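You operate a simulated robot arm through the tools that you are given. There is no shell and no other tool.

You are at the controls of a simulated two-armed robot. One attempt, no reset.

Task
Open the fixture case and move its black board to the yellow tray.
Fine: free both screws with the orange driver, driver back in its holder, lid on the blue mat.

The check looks at the end state, three seconds after you hand in, the way a careful person would. Anything else that was tipped, shoved, dropped, spilled or broken makes it a failure. Lids that push on must go on centred and level and be pressed home; caps that screw on are set level and turned clockwise until they are tight.

Robot
Two 7-joint arms with four-finger grippers on one trunk that stands fixed in place. Base frame: the origin is at the foot of the trunk, x ahead of it, y to its left, z up. Lengths are in mm, angles in degrees, forces in N, time in s.
The left shoulder is at [40, 181, 1154], the right one opposite. With the tool pointing down near the work surface each hand reaches from about 280 to 820 mm from the base axis, measured 20 degrees to its own side. Payload 3.67 kg a hand.
The tool frame of a hand sits at the grasp point between the pads (the TCP): z along the fingers, y along the line on which they close. The tips reach 28 mm beyond it. The gripper opens to 112 mm; its body begins 73 mm behind the TCP.
Orientation is that of the tool frame in the base frame, as [roll, pitch, yaw] about the fixed x, y, z axes, in that order (R = Rz(yaw) Ry(pitch) Rx(roll)). With the fingers straight down and closing along the base's y, the tool's x points along the base's -x, its y along +y and its z along -z.

Tools
- The arms move only by the tool nudge_tool. It takes "left_series", "right_series" or both (then of equal length, played together; a hand with none holds still); each is a list of rows, each a list of 7 numbers: the shift along the tool's x, y, z in units of 150 mm (1.0 is 150 mm), then the turn, a rotation vector about the tool's x, y, z in units of 60 degrees (1.0 is 60 degrees), then the finger opening in mm, from 0 to 112. In form: [[x, y, z, wx, wy, wz, grip], ...]. A call has 1 to 20 rows; each row is the pose to reach, as a shift and turn from the pose commanded when the call began, along the tool's axes at that moment. A call with a number of a shift or a turn outside -1 to 1 is refused whole. A row lasts 0.2 s, in which the tool goes at most 50 mm and 8.6 degrees; a call with a longer step from one row to the next is refused whole, and so is a gripper value outside its range. Where a pose cannot be reached the arm comes as near as it can. A force on the tool above 70 N (or 10 N above the force at the start of the call, whichever is more), or a blocked arm, ends the call early, and 0.2 s more pass. The fingers move at their own pace (about 72.4 mm/s each) and stop on an object; they squeeze with about 36 N. The grip force told is the motor's: it shows also when the fingers shut on nothing. Time passes only in rows, and 0.2 s behind the last, so rows that repeat a pose let the fingers close. It gives the time, the measured TCP pose, the force on the tool (base axes), the opening and the grip force at its end, in the units of the frame above (readings bear some noise), with the torque about the TCP (base axes, N m) and any sound that the robot's microphone picked up.
- Cameras (640 x 400 px; columns grow to the right, rows downward): "scene" is now at [99.7, 29.5, 1375.3]; the picture's right is [0.35, -0.94, 0.00], its down [-0.61, -0.23, -0.76] and it looks along [0.71, 0.27, -0.65] (base axes); focal length 308 px, centre (320, 200). "left" rides on the left gripper at [60, 18, -104] in its tool frame; the picture's right is [-0.29, 0.96, 0.00], its down [-0.80, -0.24, -0.55] and it looks along [-0.53, -0.16, 0.83] (tool axes); focal length 234 px, centre (320, 200). "right" rides on the right gripper at [60, -18, -104] in its tool frame; the picture's right is [0.29, 0.96, 0.00], its down [-0.80, 0.24, -0.55] and it looks along [-0.53, 0.16, 0.83] (tool axes); focal length 234 px, centre (320, 200).
- snapshot(camera): a new picture of that camera. The clock stands still meanwhile.
- slide_trunk(by): moves the trunk up (or, below 0, down) by that many mm; the arms and the scene camera ride with it, the base frame stays. It gives what a move gives, with no picture.
- turn_head(pan, tilt): turns the head with the scene camera to pan (to the left, within 86 degrees either way) and tilt (down, from -29 to 69), counted from straight ahead of the robot. It gives what a move gives.
- point_at(camera, pixels): for up to 12 pixels [column, row] of the newest picture of that camera ("zoom" is the newest enlarged one), the place [x, y, z] in the base frame of the surface seen there, good to about 3 mm. The clock stands still meanwhile.
- enlarge(camera, box): a new picture of the part [left, top, right, bottom] of that camera's present view, enlarged. The clock stands still meanwhile.
- close_job(): hands the job in; it is judged then, once.

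Open the grippers and draw the arms clear of the work before you hand the job in, unless the task says otherwise.

The tools are called after ">>>" as name(argument=value, ...) on one line, values as JSON. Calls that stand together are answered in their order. nudge_tool: Moves the arms, as the interface text tells. Its arguments: {"type":"object","properties":{"left_series":{"type":"array"},"right_series":{"type":"array"}},"required":[]} The other tools are called the same way: slide_trunk (by) moves the trunk up or down; turn_head (pan, tilt) turns the head that bears the scene camera; snapshot (camera) takes a picture; point_at (camera, pixels) gives the place of the surface under pixels of a picture; enlarge (camera, box) takes an enlarged picture of a part of a camera's view; close_job () hands the job in.

At the start:

```text
clock: 0.0
left_tcp_pos: [402.7, 424.0, 1144.3]
left_tcp_rot: [180.0, 0.0, -180.0]
left_wrist_force: [0.1, -0.6, 0.3]
left_torque: [0.06, 0.03, -0.03]
left_finger_gap: 111.8
left_grasp_force: 0.1
right_tcp_pos: [505.0, 46.0, 1049.3]
right_tcp_rot: [-180.0, 0.1, -180.0]
right_wrist_force: [-0.4, -0.5, -0.2]
right_torque: [-0.02, 0.01, 0.01]
right_finger_gap: 112.1
right_grasp_force: 0.1
trunk travel left (down, up): [-275.0, 239.0]
head pan, tilt (commanded): [20.8, 40.8]
```

scene: 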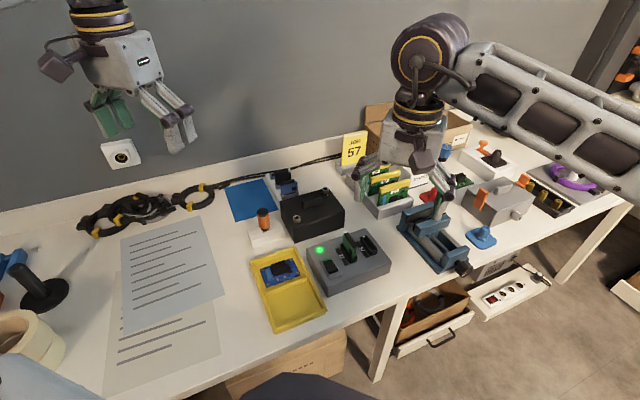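
right: 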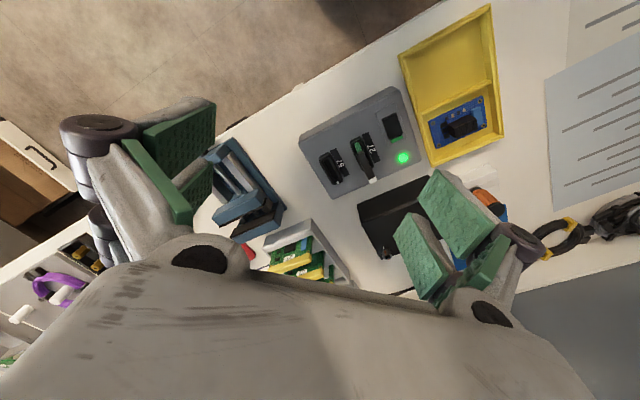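
left: 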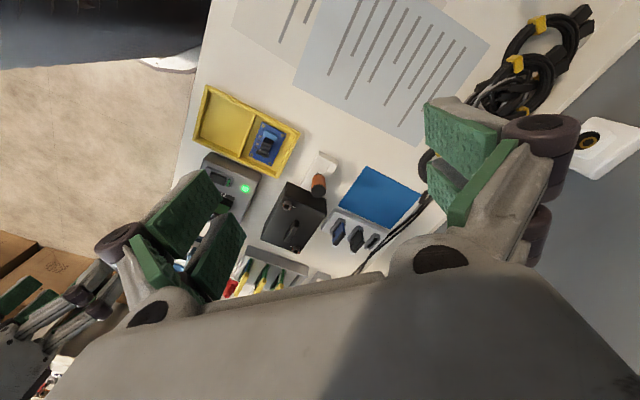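

I start by looking closer at the work area: black case near (312,212), orange driver at (263,220), gray fixture at (348,260), yellow tray at (287,290), blue mat at (252,200).

>>> enlarge(camera="scene", box=[220, 160, 400, 340])

>>> enlarge(camera="left", box=[180, 80, 440, 300])

>>> enlarge(camera="right", box=[280, 60, 540, 300])

```text
2.22 times, centred on (310, 250) of scene
```

zoom: 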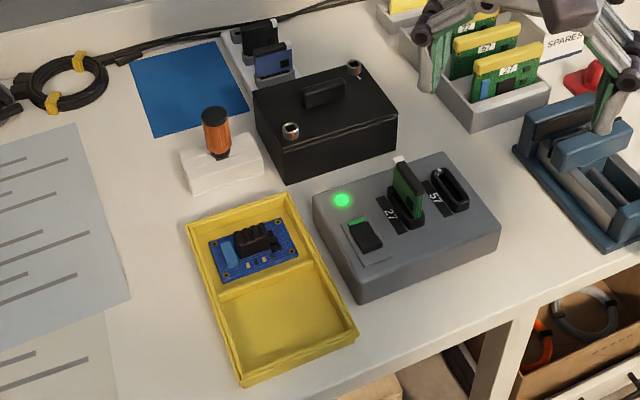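

```text
1.82 times, centred on (310, 190) of left
```

zoom: 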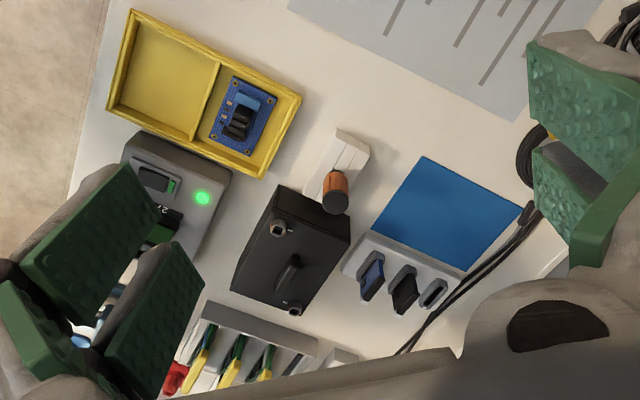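

```text
1.67 times, centred on (410, 180) of right
```

zoom: 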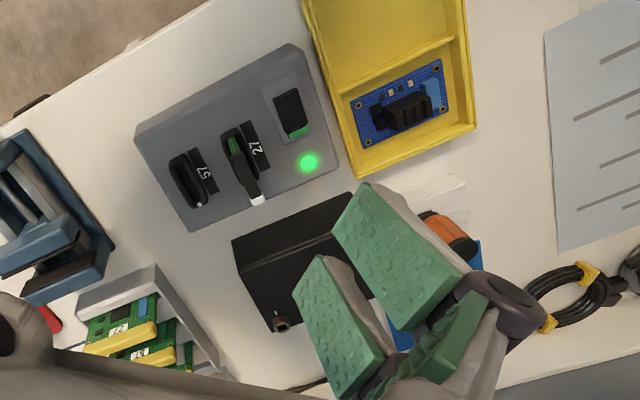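

The black case with a lid handle and two brass screws at opposite corners is the fixture case. I'll re-enlarge the scene to measure places.

>>> enlarge(camera="scene", box=[225, 165, 355, 246])

```text
4.92 times, centred on (290, 206) of scene
```

zoom: 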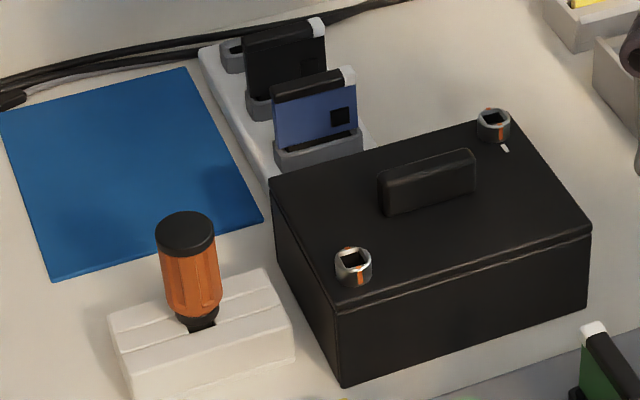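

I measure points on the case, screws, driver, holder, mat.

>>> point_at(camera="zoom", pixels=[[353, 262], [494, 120], [187, 228], [270, 188], [480, 125], [340, 308], [590, 228], [428, 165], [383, 208], [345, 385], [52, 278], [262, 218]])

>>> point_at(camera="scene", pixels=[[252, 257], [297, 248], [325, 312], [273, 333], [287, 270], [315, 305], [290, 305], [247, 235], [284, 232], [340, 262], [350, 232], [388, 260]])

```text
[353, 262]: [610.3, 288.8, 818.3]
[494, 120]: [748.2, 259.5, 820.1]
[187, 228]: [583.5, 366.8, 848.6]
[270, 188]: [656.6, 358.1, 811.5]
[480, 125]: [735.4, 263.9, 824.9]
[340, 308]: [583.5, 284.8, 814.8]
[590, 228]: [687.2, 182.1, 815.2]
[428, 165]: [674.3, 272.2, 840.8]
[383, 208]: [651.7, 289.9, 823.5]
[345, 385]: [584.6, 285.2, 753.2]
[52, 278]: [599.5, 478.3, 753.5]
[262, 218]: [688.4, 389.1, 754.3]
```

```text
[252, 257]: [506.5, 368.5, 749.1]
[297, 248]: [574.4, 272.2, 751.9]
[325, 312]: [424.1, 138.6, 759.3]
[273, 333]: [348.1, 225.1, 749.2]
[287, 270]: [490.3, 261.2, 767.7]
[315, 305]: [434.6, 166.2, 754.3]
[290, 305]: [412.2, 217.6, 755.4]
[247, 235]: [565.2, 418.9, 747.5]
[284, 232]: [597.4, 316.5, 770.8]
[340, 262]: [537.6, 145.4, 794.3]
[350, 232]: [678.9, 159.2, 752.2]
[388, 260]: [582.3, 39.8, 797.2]
```

Table is at z≈750, case top ≈815 with the case turned 45°. I'll look closely at both screws, the driver/holder and the mat.

>>> enlarge(camera="scene", box=[285, 205, 309, 229])

>>> enlarge(camera="scene", box=[314, 178, 338, 202])

>>> enlarge(camera="scene", box=[244, 202, 288, 250])

>>> enlarge(camera="scene", box=[220, 160, 310, 225])

```text
16.00 times, centred on (297, 217) of scene
```

zoom: 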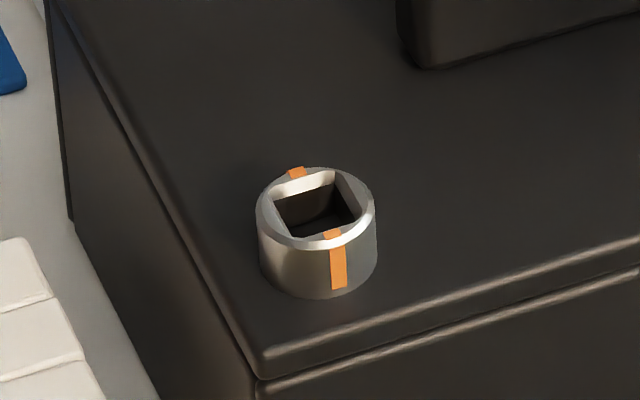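

```text
16.00 times, centred on (326, 190) of scene
```

zoom: 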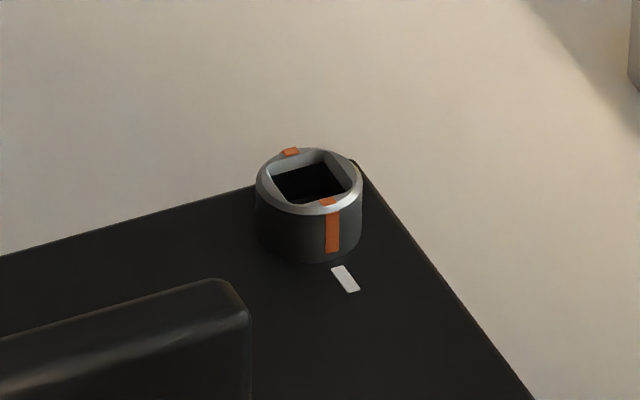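

```text
8.33 times, centred on (266, 226) of scene
```

zoom: 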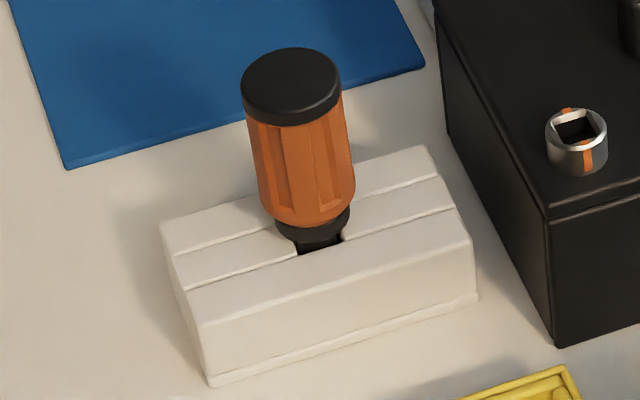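

```text
6.15 times, centred on (265, 192) of scene
```

zoom: 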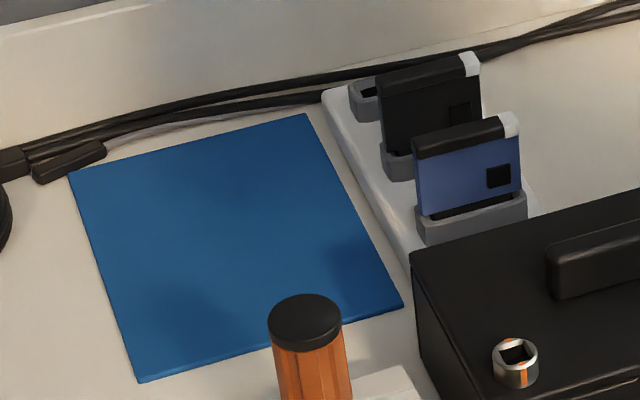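

The screws are square-socket fasteners with orange marks and white ticks on the lid. I move the left hand so its camera looks on the case, and retire the right hand to the right, up out of the way.

>>> nudge_tool(left_series=[[-0.107, -0.129, 0.059, 0, 0, 0, 112], [-0.213, -0.259, 0.117, 0, 0, 0, 112], [-0.32, -0.388, 0.176, 0, 0, 0, 112], [-0.427, -0.518, 0.235, 0, 0, 0, 112], [-0.533, -0.647, 0.293, 0, 0, 0, 112]], right_series=[[0.07, -0.2, -0.06, 0, 0, 0, 112], [0.14, -0.4, -0.12, 0, 0, 0, 112], [0.21, -0.6, -0.18, 0, 0, 0, 112], [0.28, -0.8, -0.24, 0, 0, 0, 112], [0.35, -1.0, -0.3, 0, 0, 0, 112]])

>>> snapshot(camera="left")

>>> snapshot(camera="scene")

```text
clock: 1.2
left_tcp_pos: [482.0, 327.1, 1101.0]
left_tcp_rot: [179.9, 0.0, 180.0]
left_wrist_force: [-0.9, -0.8, 0.9]
left_torque: [0.06, -0.01, 0.0]
left_finger_gap: 112.2
left_grasp_force: 0.0
right_tcp_pos: [454.2, -105.5, 1094.2]
right_tcp_rot: [179.9, -0.1, -179.9]
right_wrist_force: [0.0, 0.3, -0.4]
right_torque: [0.03, -0.02, 0.0]
right_finger_gap: 112.0
right_grasp_force: 0.1
trunk travel left (down, up): [-275.0, 239.0]
head pan, tilt (commanded): [20.8, 40.8]
```

```text
taken
```

left: 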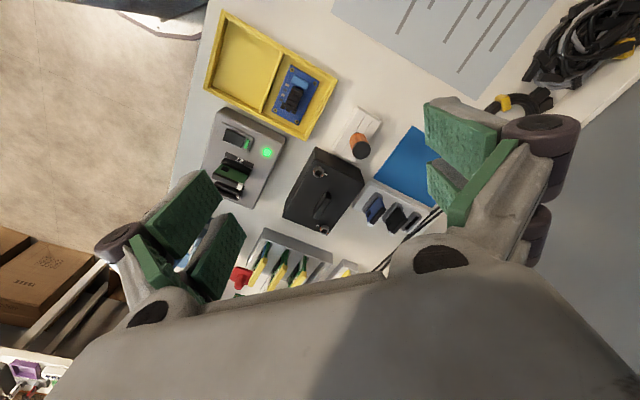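

```text
taken
```

scene: 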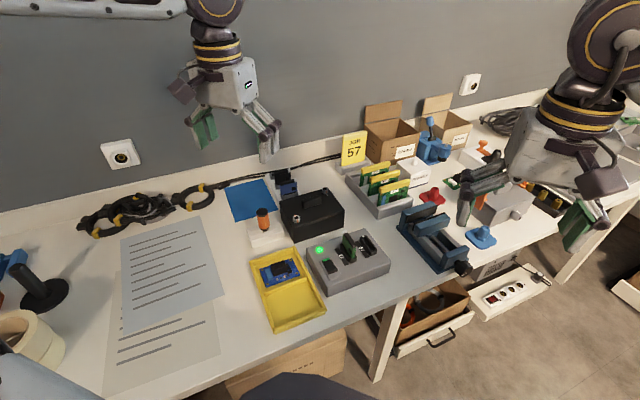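

Now an enlarged near-top view of the case from the left camera, around (322,190).

>>> enlarge(camera="left", box=[274, 140, 374, 240])

>>> enlarge(camera="left", box=[308, 160, 332, 184])

>>> enlarge(camera="left", box=[310, 218, 334, 242])

```text
4.00 times, centred on (324, 190) of left
```

zoom: 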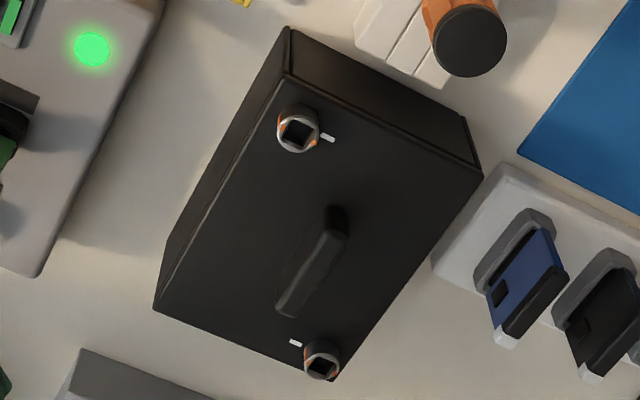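

```text
16.00 times, centred on (320, 172) of left
```

zoom: 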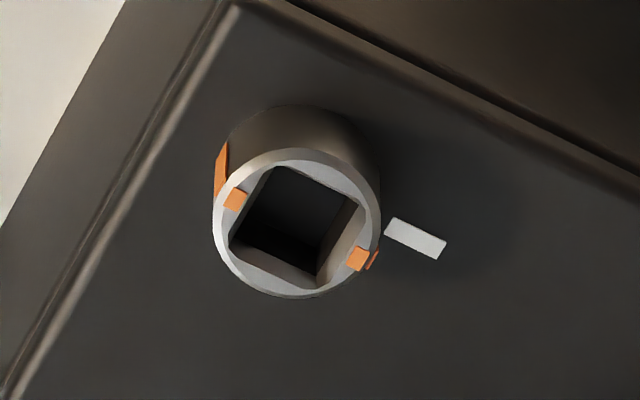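

```text
16.00 times, centred on (322, 230) of left
```

zoom: 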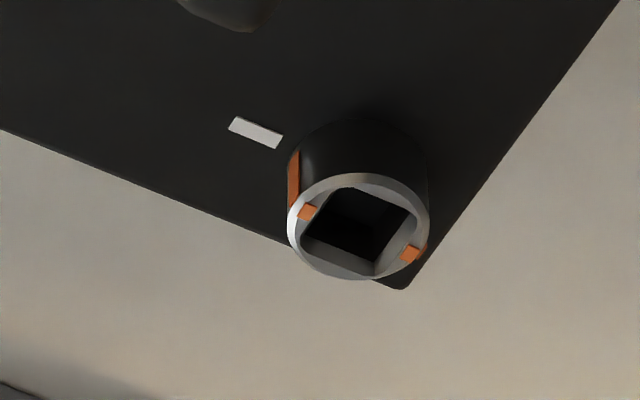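

The orange marks line up with the white ticks on both screws at present. I measure the screw tops and the driver from this view.

>>> enlarge(camera="left", box=[300, 125, 380, 185])

>>> enlarge(camera="left", box=[308, 160, 332, 184])

>>> point_at(camera="zoom", pixels=[[235, 198], [357, 258], [365, 185], [228, 265], [390, 230], [440, 250], [295, 215], [320, 165], [268, 275], [500, 250]])

>>> enlarge(camera="left", box=[310, 218, 334, 242])

>>> point_at(camera="zoom", pixels=[[307, 212], [410, 254], [385, 185], [325, 268], [240, 125], [275, 142], [358, 225], [405, 288], [200, 100]])

```text
6.67 times, centred on (340, 155) of left
```

zoom: 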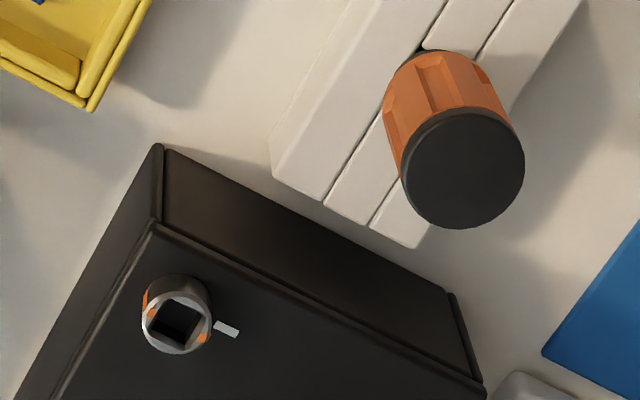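

```text
16.00 times, centred on (320, 172) of left
```

zoom: 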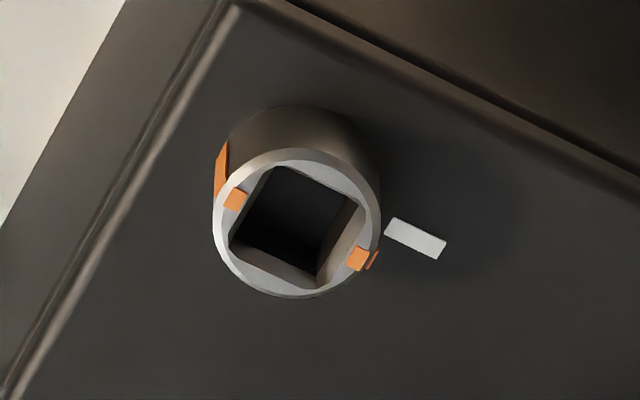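

```text
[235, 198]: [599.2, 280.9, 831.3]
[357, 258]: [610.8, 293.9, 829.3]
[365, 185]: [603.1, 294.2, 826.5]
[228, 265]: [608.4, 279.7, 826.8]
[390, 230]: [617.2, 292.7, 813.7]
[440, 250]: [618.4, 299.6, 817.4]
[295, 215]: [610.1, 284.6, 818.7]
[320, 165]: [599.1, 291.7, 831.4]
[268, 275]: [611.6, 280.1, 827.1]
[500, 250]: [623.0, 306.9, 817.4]
```

```text
16.00 times, centred on (322, 230) of left
```

zoom: 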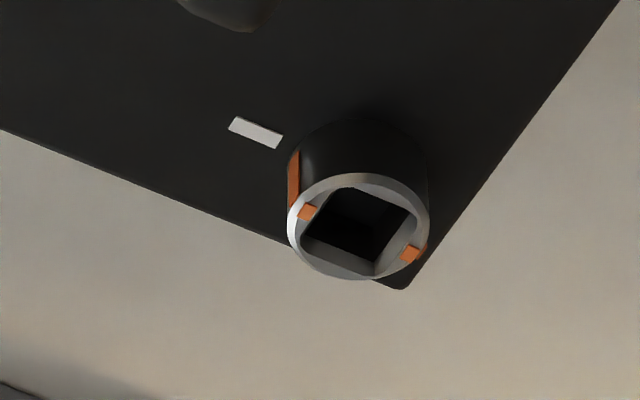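

```text
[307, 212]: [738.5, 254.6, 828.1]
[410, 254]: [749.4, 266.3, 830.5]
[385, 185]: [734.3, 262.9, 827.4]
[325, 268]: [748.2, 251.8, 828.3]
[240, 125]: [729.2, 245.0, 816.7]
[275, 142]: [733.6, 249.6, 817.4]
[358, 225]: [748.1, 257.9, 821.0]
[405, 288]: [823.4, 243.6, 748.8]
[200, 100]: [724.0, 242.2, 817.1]
```

Screw A top is about (605,287,829), screw B about (743,260,829). Now measure the driver's cap and handle and the holder.

>>> enlarge(camera="left", box=[300, 125, 380, 185])

>>> point_at(camera="zoom", pixels=[[463, 170], [405, 175], [523, 160], [455, 115], [475, 225], [450, 60], [395, 90], [272, 172], [322, 200], [418, 245], [430, 45], [350, 170]])

>>> enlarge(camera="scene", box=[244, 202, 288, 250])

>>> point_at(camera="zoom", pixels=[[290, 80], [300, 170], [310, 210], [310, 228], [315, 243], [245, 85], [340, 95], [200, 290], [465, 215], [205, 370], [175, 230], [425, 155]])

```text
6.67 times, centred on (340, 155) of left
```

zoom: 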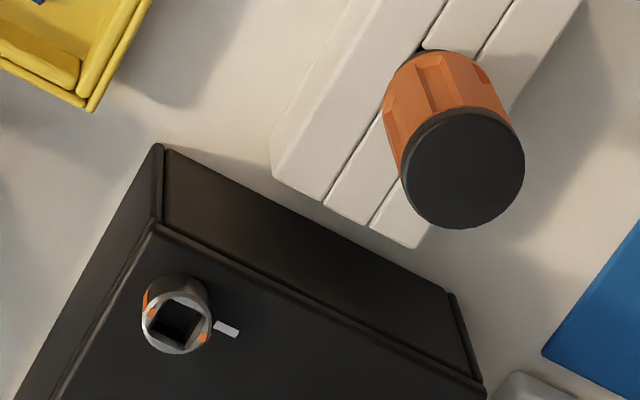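

```text
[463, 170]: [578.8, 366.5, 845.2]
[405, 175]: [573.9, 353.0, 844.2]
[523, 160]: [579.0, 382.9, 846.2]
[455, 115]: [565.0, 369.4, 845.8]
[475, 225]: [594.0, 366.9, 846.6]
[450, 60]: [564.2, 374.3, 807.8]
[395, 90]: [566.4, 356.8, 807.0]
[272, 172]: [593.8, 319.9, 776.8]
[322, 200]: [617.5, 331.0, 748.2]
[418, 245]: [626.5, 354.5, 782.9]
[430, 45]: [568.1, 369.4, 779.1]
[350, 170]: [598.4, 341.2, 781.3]
```

```text
8.33 times, centred on (266, 226) of scene
```

zoom: 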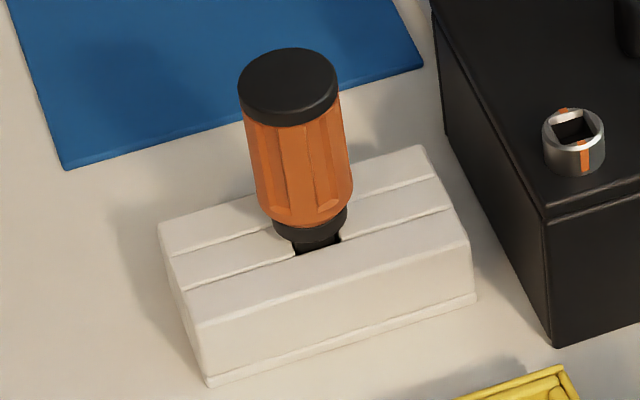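

```text
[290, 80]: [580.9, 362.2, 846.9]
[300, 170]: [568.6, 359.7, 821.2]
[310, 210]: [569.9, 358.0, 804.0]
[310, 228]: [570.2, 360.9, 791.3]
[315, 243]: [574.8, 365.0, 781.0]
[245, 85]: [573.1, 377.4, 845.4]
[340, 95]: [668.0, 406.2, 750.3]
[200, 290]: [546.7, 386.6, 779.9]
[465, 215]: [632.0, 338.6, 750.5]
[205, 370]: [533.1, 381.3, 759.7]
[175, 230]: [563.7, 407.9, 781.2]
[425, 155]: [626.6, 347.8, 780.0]
```

Driver axis is at about (579,367), cap top z≈846, grip part ≈792–830, holder top ≈781. I go above it with the tool turned so the fingers close along base (1,1), gap 70, stopping at z≈960.

>>> nudge_tool(left_series=[[-0.108, 0.044, 0.157, 0, 0, 0.125, 70], [-0.216, 0.089, 0.313, 0, 0, 0.25, 70], [-0.323, 0.133, 0.47, 0, 0, 0.375, 70], [-0.431, 0.178, 0.627, 0, 0, 0.5, 70], [-0.539, 0.222, 0.783, 0, 0, 0.625, 70], [-0.647, 0.267, 0.94, 0, 0, 0.75, 70]])

>>> snapshot(camera="left")

>>> snapshot(camera="scene")

```text
clock: 2.6
left_tcp_pos: [580.9, 369.4, 961.0]
left_tcp_rot: [180.0, 0.0, 134.8]
left_wrist_force: [0.8, 0.0, 0.4]
left_torque: [-0.03, 0.03, -0.01]
left_finger_gap: 70.0
left_grasp_force: 0.1
right_tcp_pos: [454.0, -103.3, 1094.5]
right_tcp_rot: [-180.0, 0.0, 179.9]
right_wrist_force: [0.1, -0.8, -0.2]
right_torque: [0.0, -0.01, 0.04]
right_finger_gap: 112.2
right_grasp_force: 0.1
trunk travel left (down, up): [-275.0, 239.0]
head pan, tilt (commanded): [20.8, 40.8]
```

```text
taken
```

left: 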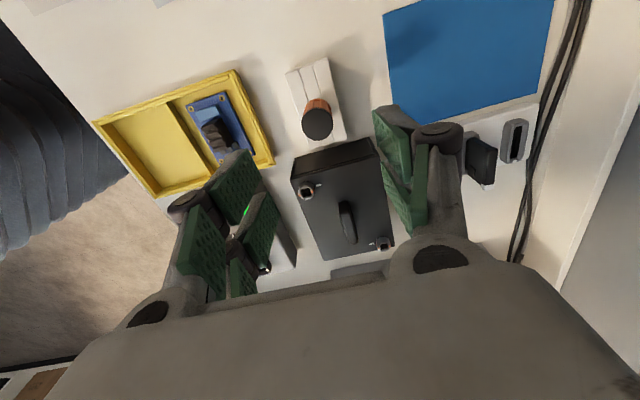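

```text
taken
```

scene: 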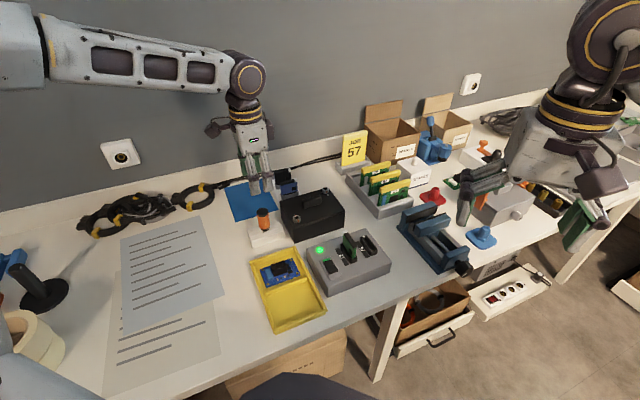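

The driver cap shows at (318,122) in the left view. I refine its place from here before descending.

>>> enlarge(camera="left", box=[280, 80, 360, 150])

>>> point_at(camera="zoom", pixels=[[295, 253], [240, 265], [355, 240], [290, 180], [305, 325], [260, 110], [350, 120]])

```text
5.71 times, centred on (320, 115) of left
```

zoom: 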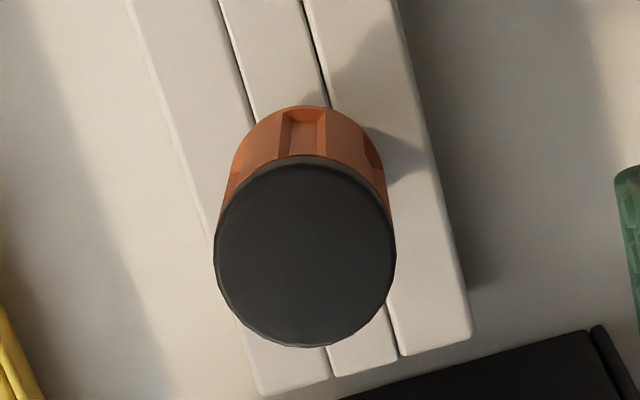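

```text
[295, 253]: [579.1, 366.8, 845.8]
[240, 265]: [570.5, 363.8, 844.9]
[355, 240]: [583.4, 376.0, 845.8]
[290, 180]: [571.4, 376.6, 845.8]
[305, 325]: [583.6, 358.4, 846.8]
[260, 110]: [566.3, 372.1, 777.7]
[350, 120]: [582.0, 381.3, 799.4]
```

The cap centre (306,253 in zoom) is at ≈(579.5,367.3), right under the TCP. I descend to z≈822 with the fingers at 70 mm.

>>> nudge_tool(left_series=[[0, 0, 0.2, 0, 0, 0, 70], [0, 0, 0.4, 0, 0, 0, 70], [0, 0, 0.6, 0, 0, 0, 70], [0, 0, 0.8, 0, 0, 0, 70], [0, 0, 0.92, 0, 0, 0, 70], [0, 0, 0.92, 0, 0, 0, 70]])

>>> snapshot(camera="left")

>>> enlarge(camera="scene", box=[200, 150, 340, 260])

```text
clock: 4.0
left_tcp_pos: [578.8, 368.3, 821.8]
left_tcp_rot: [-180.0, 0.1, 135.0]
left_wrist_force: [0.4, 0.6, 0.6]
left_torque: [-0.01, -0.01, 0.03]
left_finger_gap: 69.8
left_grasp_force: 0.0
right_tcp_pos: [453.0, -103.5, 1095.3]
right_tcp_rot: [-180.0, 0.0, 180.0]
right_wrist_force: [0.4, 0.2, 0.3]
right_torque: [0.01, 0.02, 0.01]
right_finger_gap: 112.0
right_grasp_force: 0.1
trunk travel left (down, up): [-275.0, 239.0]
head pan, tilt (commanded): [20.8, 40.8]
```

```text
taken
```

left: 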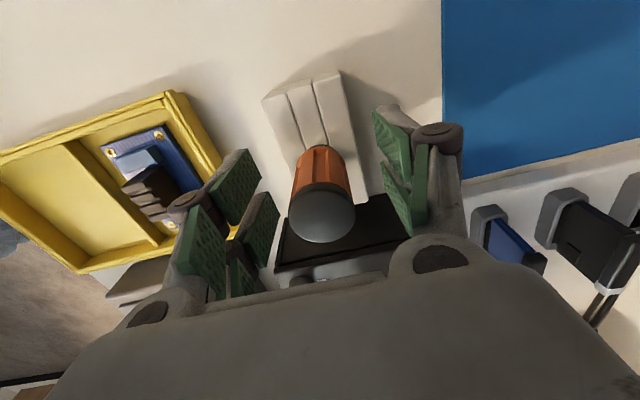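

```text
3.64 times, centred on (270, 205) of scene
```

zoom: 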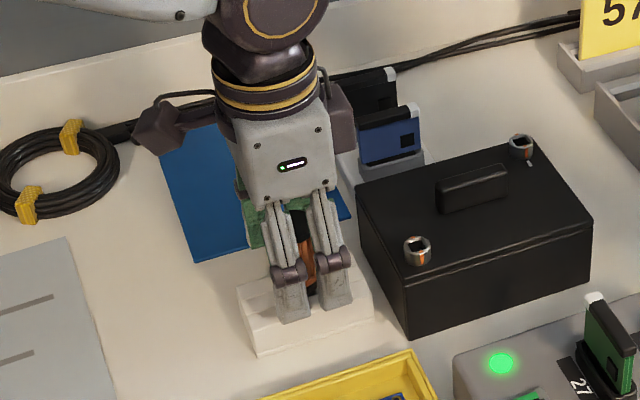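

The fingers straddle the orange handle. I close on it now.

>>> nudge_tool(left_series=[[0, 0, 0, 0, 0, 0, 5], [0, 0, 0, 0, 0, 0, 5], [0, 0, 0, 0, 0, 0, 5], [0, 0, 0, 0, 0, 0, 5], [0, 0, 0, 0, 0, 0, 5]])

>>> snapshot(camera="left")

```text
clock: 5.2
left_tcp_pos: [579.3, 368.8, 822.4]
left_tcp_rot: [-179.9, 0.1, 135.0]
left_wrist_force: [-0.3, 0.6, -0.4]
left_torque: [-0.03, -0.01, -0.01]
left_finger_gap: 26.6
left_grasp_force: 35.9
right_tcp_pos: [453.7, -102.4, 1095.4]
right_tcp_rot: [180.0, -0.1, 179.9]
right_wrist_force: [-1.1, 0.6, 0.3]
right_torque: [-0.01, -0.01, 0.01]
right_finger_gap: 111.9
right_grasp_force: 0.1
trunk travel left (down, up): [-275.0, 239.0]
head pan, tilt (commanded): [20.8, 40.8]
```

```text
taken
```

left: 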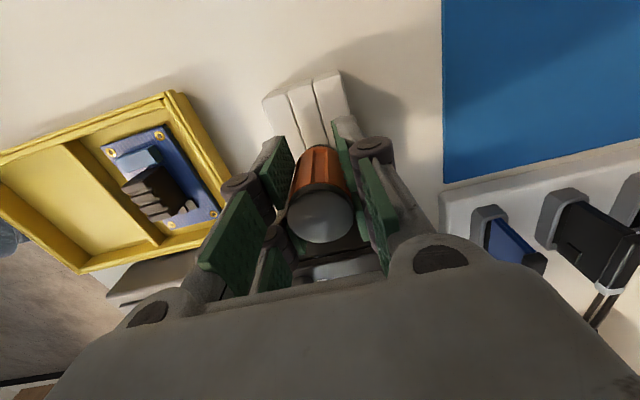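

Gripped with 36 N at 26.6 mm. I lift straight up by 120 mm.

>>> nudge_tool(left_series=[[0, 0, -0.1, 0, 0, 0, 5], [0, 0, -0.25, 0, 0, 0, 5], [0, 0, -0.4, 0, 0, 0, 5], [0, 0, -0.6, 0, 0, 0, 5], [0, 0, -0.8, 0, 0, 0, 5]])

>>> enlarge(camera="scene", box=[200, 130, 340, 240])

>>> snapshot(camera="right")

>>> snapshot(camera="left")

```text
clock: 6.4
left_tcp_pos: [580.0, 365.7, 943.4]
left_tcp_rot: [180.0, 0.1, 134.9]
left_wrist_force: [0.0, 0.7, 0.1]
left_torque: [0.06, 0.04, -0.01]
left_finger_gap: 26.6
left_grasp_force: 36.4
right_tcp_pos: [452.6, -103.2, 1094.8]
right_tcp_rot: [179.9, 0.0, 180.0]
right_wrist_force: [0.0, -0.8, 0.0]
right_torque: [0.0, 0.02, 0.01]
right_finger_gap: 112.1
right_grasp_force: 0.1
trunk travel left (down, up): [-275.0, 239.0]
head pan, tilt (commanded): [20.8, 40.8]
```

```text
3.64 times, centred on (270, 185) of scene
```

zoom: 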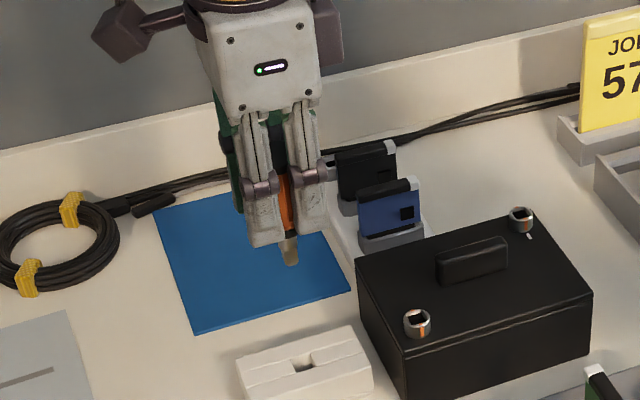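

```text
taken
```

right: 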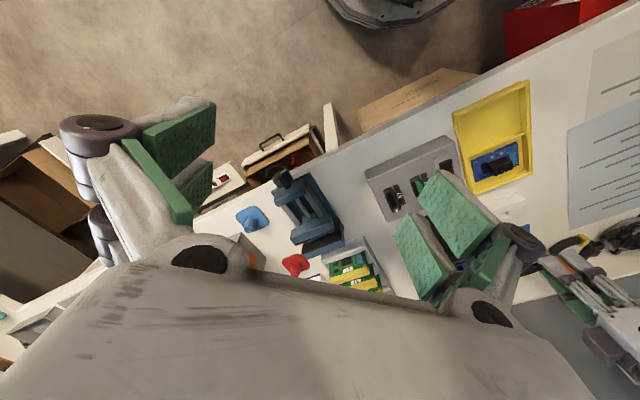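

```text
taken
```

left: 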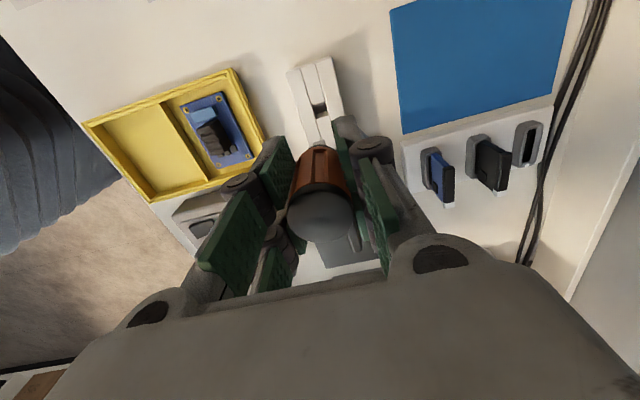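

Driver is out of the holder with its steel tip visible below the fingers at zoom (290,250). I look at the tip closely to learn its shape and length.

>>> enlarge(camera="scene", box=[250, 170, 280, 210])

>>> point_at(camera="zoom", pixels=[[320, 200], [330, 300]])

>>> enlarge(camera="left", box=[295, 80, 345, 150])

```text
10.00 times, centred on (265, 190) of scene
```

zoom: 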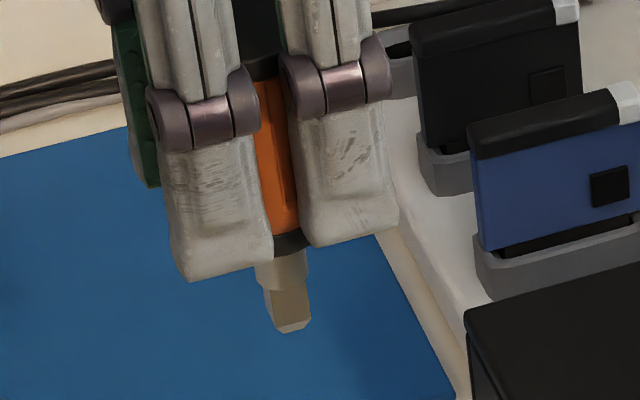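

```text
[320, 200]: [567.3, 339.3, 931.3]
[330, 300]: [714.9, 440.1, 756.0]
```

```text
5.71 times, centred on (320, 115) of left
```

zoom: 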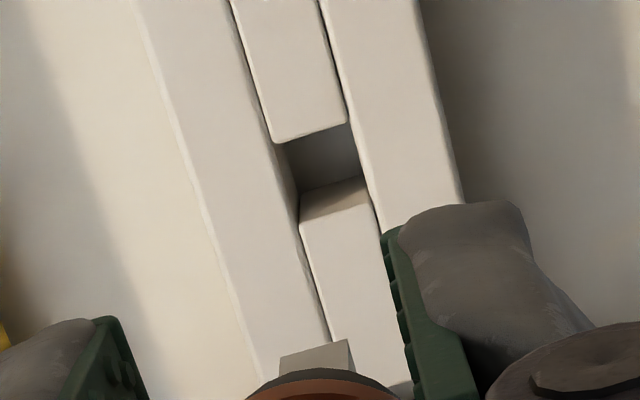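

The tip is square, as is the holder hole, both lined up at 45°. I measure the tip's lower end and the holder hole.

>>> enlarge(camera="scene", box=[255, 185, 275, 210])

>>> point_at(camera="zoom", pixels=[[375, 210], [370, 190], [355, 220], [385, 225], [350, 140], [340, 90], [365, 150]])

```text
16.00 times, centred on (265, 198) of scene
```

zoom: 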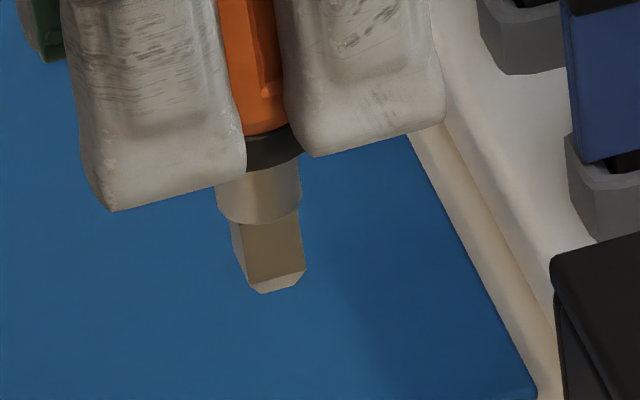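

```text
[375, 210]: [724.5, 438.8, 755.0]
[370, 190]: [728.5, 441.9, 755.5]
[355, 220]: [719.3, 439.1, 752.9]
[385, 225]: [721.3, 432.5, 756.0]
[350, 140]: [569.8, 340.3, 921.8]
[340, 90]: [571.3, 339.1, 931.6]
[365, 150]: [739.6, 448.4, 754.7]
```

>>> point_at(camera="zoom", pixels=[[270, 285], [275, 260], [270, 230], [258, 200], [260, 180], [270, 145], [245, 260], [300, 265], [268, 110], [170, 190]])

```text
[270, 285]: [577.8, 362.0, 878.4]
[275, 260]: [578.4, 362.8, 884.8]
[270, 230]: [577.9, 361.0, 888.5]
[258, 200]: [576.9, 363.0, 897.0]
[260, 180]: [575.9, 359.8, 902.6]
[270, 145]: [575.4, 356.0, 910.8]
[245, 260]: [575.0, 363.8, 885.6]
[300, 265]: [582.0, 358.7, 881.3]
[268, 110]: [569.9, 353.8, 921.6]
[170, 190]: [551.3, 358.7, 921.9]
```

Tip is ~65 mm below the TCP, square ≈9–10 mm with chamfer. I move it over screw A at (605,287), ending with the tip ~18 mm above the socket.

>>> nudge_tool(left_series=[[-0.125, -0.063, 0, 0, 0, 0, 5], [-0.249, -0.126, 0, 0, 0, 0, 5], [-0.374, -0.19, 0, 0, 0, 0, 5], [-0.498, -0.253, 0, 0, 0, 0, 5], [-0.498, -0.253, 0.1, 0, 0, 0, 5], [-0.498, -0.253, 0.2, 0, 0, 0, 5], [-0.498, -0.253, 0.2, 0, 0, 0, 5]])

>>> enlarge(camera="scene", box=[280, 195, 312, 225])

>>> snapshot(camera="left")

```text
clock: 8.0
left_tcp_pos: [605.0, 286.9, 910.9]
left_tcp_rot: [179.9, 0.1, 135.0]
left_wrist_force: [0.0, 0.5, 0.4]
left_torque: [0.01, -0.02, 0.01]
left_finger_gap: 26.4
left_grasp_force: 35.7
right_tcp_pos: [453.0, -102.6, 1094.8]
right_tcp_rot: [-180.0, 0.0, -180.0]
right_wrist_force: [0.0, -1.0, -0.2]
right_torque: [-0.01, -0.01, 0.0]
right_finger_gap: 111.8
right_grasp_force: 0.0
trunk travel left (down, up): [-275.0, 239.0]
head pan, tilt (commanded): [20.8, 40.8]
```

```text
13.33 times, centred on (296, 210) of scene
```

zoom: 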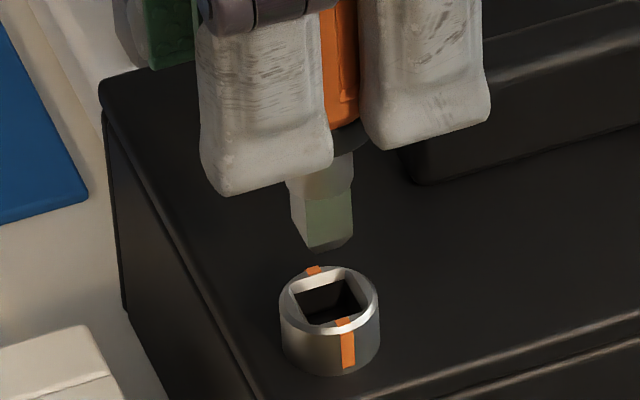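

```text
taken
```

left: 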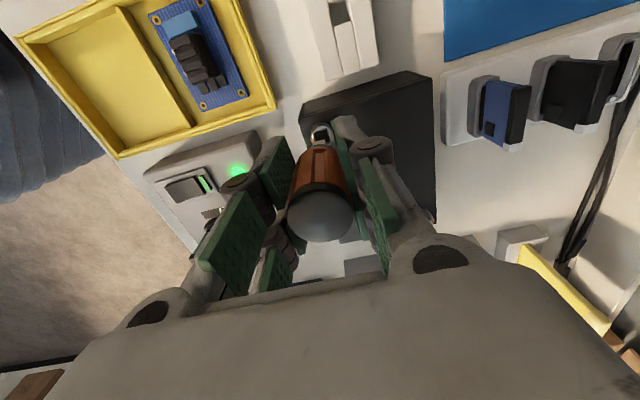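

Laterally the tip (X≈321 zoom) lines up with the socket (X≈328) allowing for perspective. I check through the left camera near (322,135).

>>> enlarge(camera="left", box=[295, 110, 355, 160])

```text
8.00 times, centred on (325, 135) of left
```

zoom: 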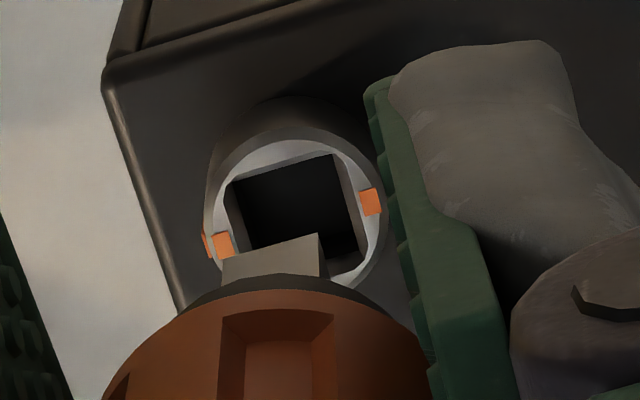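

The left zoom shows the tip face (X 222–320) and the socket (centre ≈296,219): the socket is ~1 mm toward tool +y. I shift +1.1 mm in tool y and lower 12 mm.

>>> nudge_tool(left_series=[[0, 0.0073, 0.03, 0, 0, 0, 5], [0, 0.0073, 0.06, 0, 0, 0, 5], [0, 0.0073, 0.08, 0, 0, 0, 5], [0, 0.0073, 0.08, 0, 0, 0, 5]])

>>> enlarge(camera="left", box=[295, 110, 355, 160])

>>> enlarge(camera="scene", box=[284, 202, 308, 226])

```text
clock: 9.0
left_tcp_pos: [607.2, 288.6, 899.0]
left_tcp_rot: [-180.0, 0.0, 135.0]
left_wrist_force: [-0.1, 1.0, -0.4]
left_torque: [0.02, 0.01, -0.02]
left_finger_gap: 26.3
left_grasp_force: 36.0
right_tcp_pos: [454.1, -104.8, 1094.0]
right_tcp_rot: [-179.9, 0.0, -180.0]
right_wrist_force: [0.8, -0.3, -0.4]
right_torque: [0.02, 0.01, 0.03]
right_finger_gap: 112.1
right_grasp_force: 0.1
trunk travel left (down, up): [-275.0, 239.0]
head pan, tilt (commanded): [20.8, 40.8]
```

```text
8.00 times, centred on (325, 135) of left
```

zoom: 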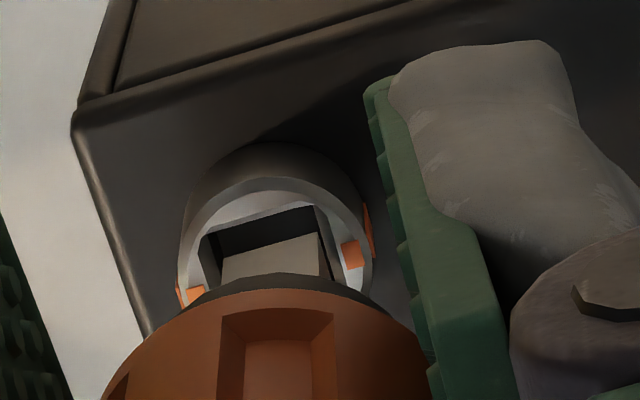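

```text
16.00 times, centred on (296, 214) of scene
```

zoom: 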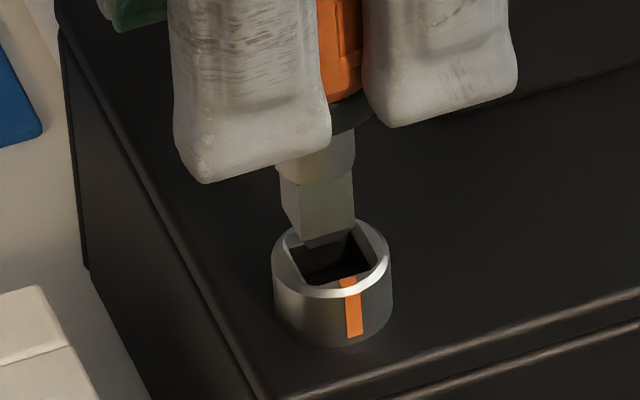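

Comparing both views, the tip now sits ~1.3 mm too far along tool +x and ~0.7 mm along +y relative to the socket. I correct that and look again.

>>> nudge_tool(left_series=[[-0.0087, -0.0047, 0, 0, 0, 0, 5], [-0.0087, -0.0047, 0, 0, 0, 0, 5]])

>>> enlarge(camera="left", box=[295, 110, 355, 160])

>>> enlarge(camera="scene", box=[284, 202, 308, 226])

```text
clock: 9.6
left_tcp_pos: [607.3, 287.5, 898.9]
left_tcp_rot: [-180.0, -0.1, 134.9]
left_wrist_force: [0.3, -0.6, -0.6]
left_torque: [0.03, -0.03, -0.02]
left_finger_gap: 26.3
left_grasp_force: 35.7
right_tcp_pos: [454.4, -103.1, 1093.9]
right_tcp_rot: [-179.9, 0.0, 180.0]
right_wrist_force: [0.2, 0.4, 0.7]
right_torque: [0.03, -0.02, -0.04]
right_finger_gap: 112.1
right_grasp_force: 0.0
trunk travel left (down, up): [-275.0, 239.0]
head pan, tilt (commanded): [20.8, 40.8]
```

```text
8.00 times, centred on (325, 135) of left
```

zoom: 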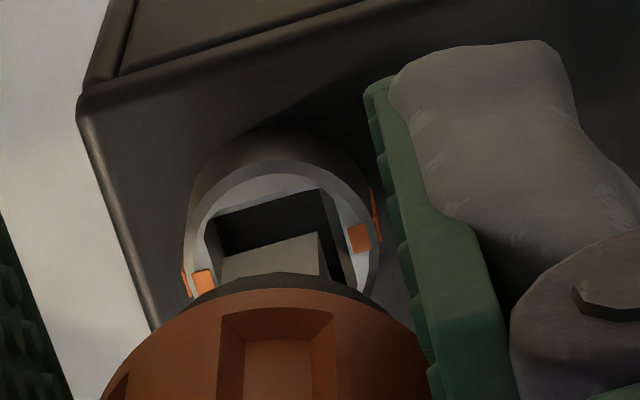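

```text
16.00 times, centred on (296, 214) of scene
```

zoom: 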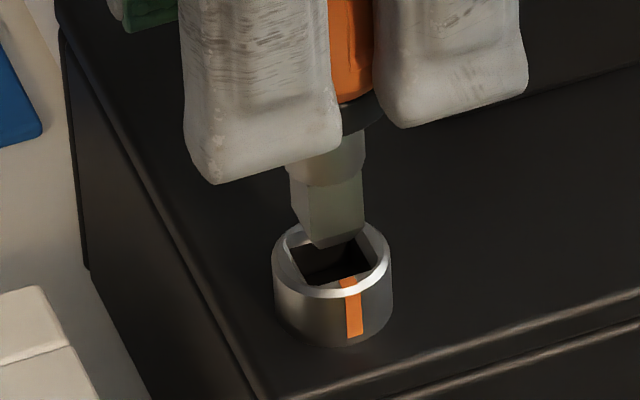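

Scene alignment looks good now (tip centre X≈329 vs socket ≈331). I lower 4 mm and look again, as height parallax shrinks.

>>> nudge_tool(left_series=[[0, 0, 0.013, 0, 0, 0, 5], [0, 0, 0.027, 0, 0, 0, 5], [0, 0, 0.027, 0, 0, 0, 5]])

>>> enlarge(camera="left", box=[295, 110, 355, 160])

>>> enlarge(camera="scene", box=[284, 202, 308, 226])

```text
clock: 10.4
left_tcp_pos: [606.2, 287.2, 894.4]
left_tcp_rot: [180.0, 0.1, 134.9]
left_wrist_force: [0.1, 0.2, -0.4]
left_torque: [-0.01, -0.02, 0.03]
left_finger_gap: 26.2
left_grasp_force: 36.0
right_tcp_pos: [454.6, -104.0, 1095.0]
right_tcp_rot: [-179.9, 0.0, -180.0]
right_wrist_force: [-0.2, -0.2, -0.9]
right_torque: [-0.02, -0.01, 0.02]
right_finger_gap: 112.0
right_grasp_force: 0.1
trunk travel left (down, up): [-275.0, 239.0]
head pan, tilt (commanded): [20.8, 40.8]
```

```text
8.00 times, centred on (325, 135) of left
```

zoom: 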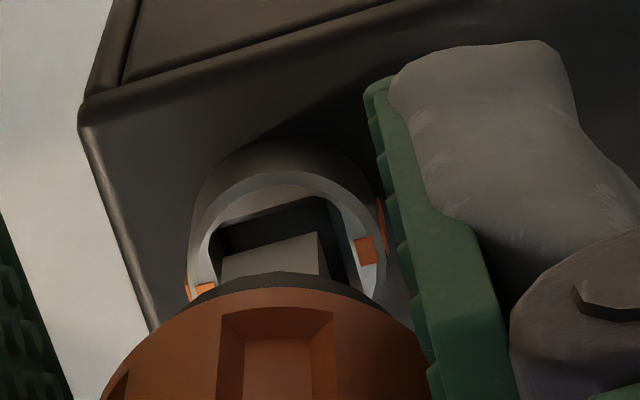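

```text
16.00 times, centred on (296, 214) of scene
```

zoom: 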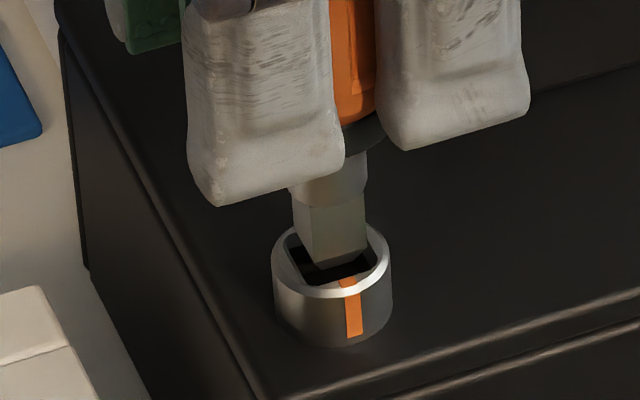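

Tip and socket now agree in both views to within ~0.4 mm; I add +0.25 mm in tool y and lower 5 mm gently, watching force.

>>> nudge_tool(left_series=[[0, 0.0017, 0.007, 0, 0, 0, 5], [0, 0.0017, 0.014, 0, 0, 0, 5], [0, 0.0017, 0.021, 0, 0, 0, 5], [0, 0.0017, 0.028, 0, 0, 0, 5], [0, 0.0017, 0.034, 0, 0, 0, 5]])

>>> enlarge(camera="left", box=[295, 110, 355, 160])

>>> enlarge(camera="scene", box=[284, 202, 308, 226])

```text
clock: 11.6
left_tcp_pos: [606.4, 286.2, 891.3]
left_tcp_rot: [-179.9, 0.0, 135.0]
left_wrist_force: [-0.9, 0.1, -0.6]
left_torque: [0.02, 0.03, -0.02]
left_finger_gap: 26.6
left_grasp_force: 35.9
right_tcp_pos: [454.7, -103.0, 1095.0]
right_tcp_rot: [-179.9, -0.1, -180.0]
right_wrist_force: [0.0, 0.2, 0.4]
right_torque: [0.01, 0.0, -0.04]
right_finger_gap: 112.0
right_grasp_force: 0.1
trunk travel left (down, up): [-275.0, 239.0]
head pan, tilt (commanded): [20.8, 40.8]
```

```text
8.00 times, centred on (325, 135) of left
```

zoom: 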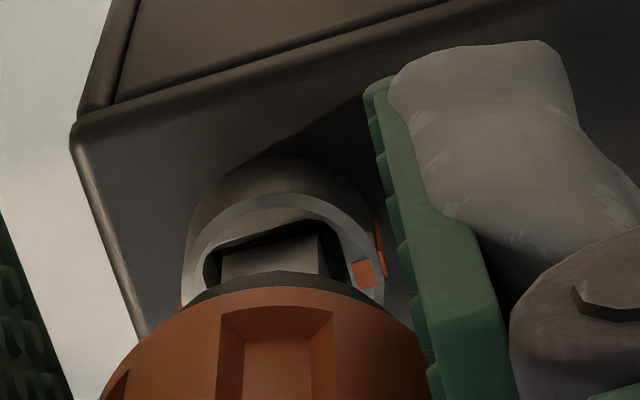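

```text
16.00 times, centred on (296, 214) of scene
```

zoom: 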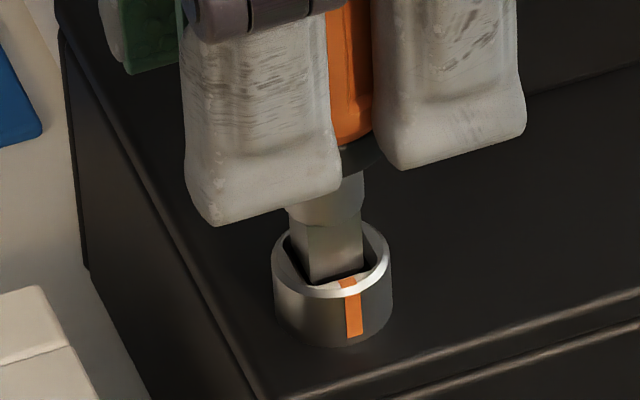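

The tip appears to be entering the socket with no contact force. I go down another 5 mm.

>>> nudge_tool(left_series=[[0, 0, 0.007, 0, 0, 0, 5], [0, 0, 0.014, 0, 0, 0, 5], [0, 0, 0.021, 0, 0, 0, 5], [0, 0, 0.028, 0, 0, 0, 5], [0, 0, 0.034, 0, 0, 0, 5]])

>>> enlarge(camera="left", box=[295, 110, 355, 160])

>>> enlarge(camera="scene", box=[284, 202, 308, 226])

```text
clock: 12.8
left_tcp_pos: [605.7, 286.9, 886.8]
left_tcp_rot: [179.9, 0.0, 135.0]
left_wrist_force: [-1.5, 1.4, 5.6]
left_torque: [0.04, 0.07, 0.01]
left_finger_gap: 26.3
left_grasp_force: 36.3
right_tcp_pos: [452.8, -103.0, 1095.5]
right_tcp_rot: [-179.9, 0.1, 180.0]
right_wrist_force: [0.3, 0.5, -1.2]
right_torque: [0.0, -0.01, 0.02]
right_finger_gap: 112.0
right_grasp_force: 0.0
trunk travel left (down, up): [-275.0, 239.0]
head pan, tilt (commanded): [20.8, 40.8]
```

```text
8.00 times, centred on (325, 135) of left
```

zoom: 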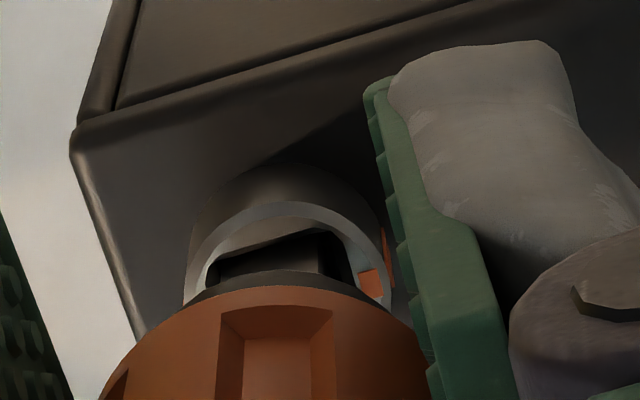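

```text
16.00 times, centred on (296, 214) of scene
```

zoom: 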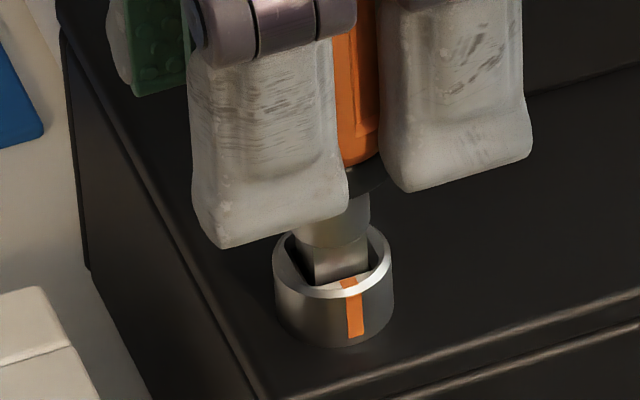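

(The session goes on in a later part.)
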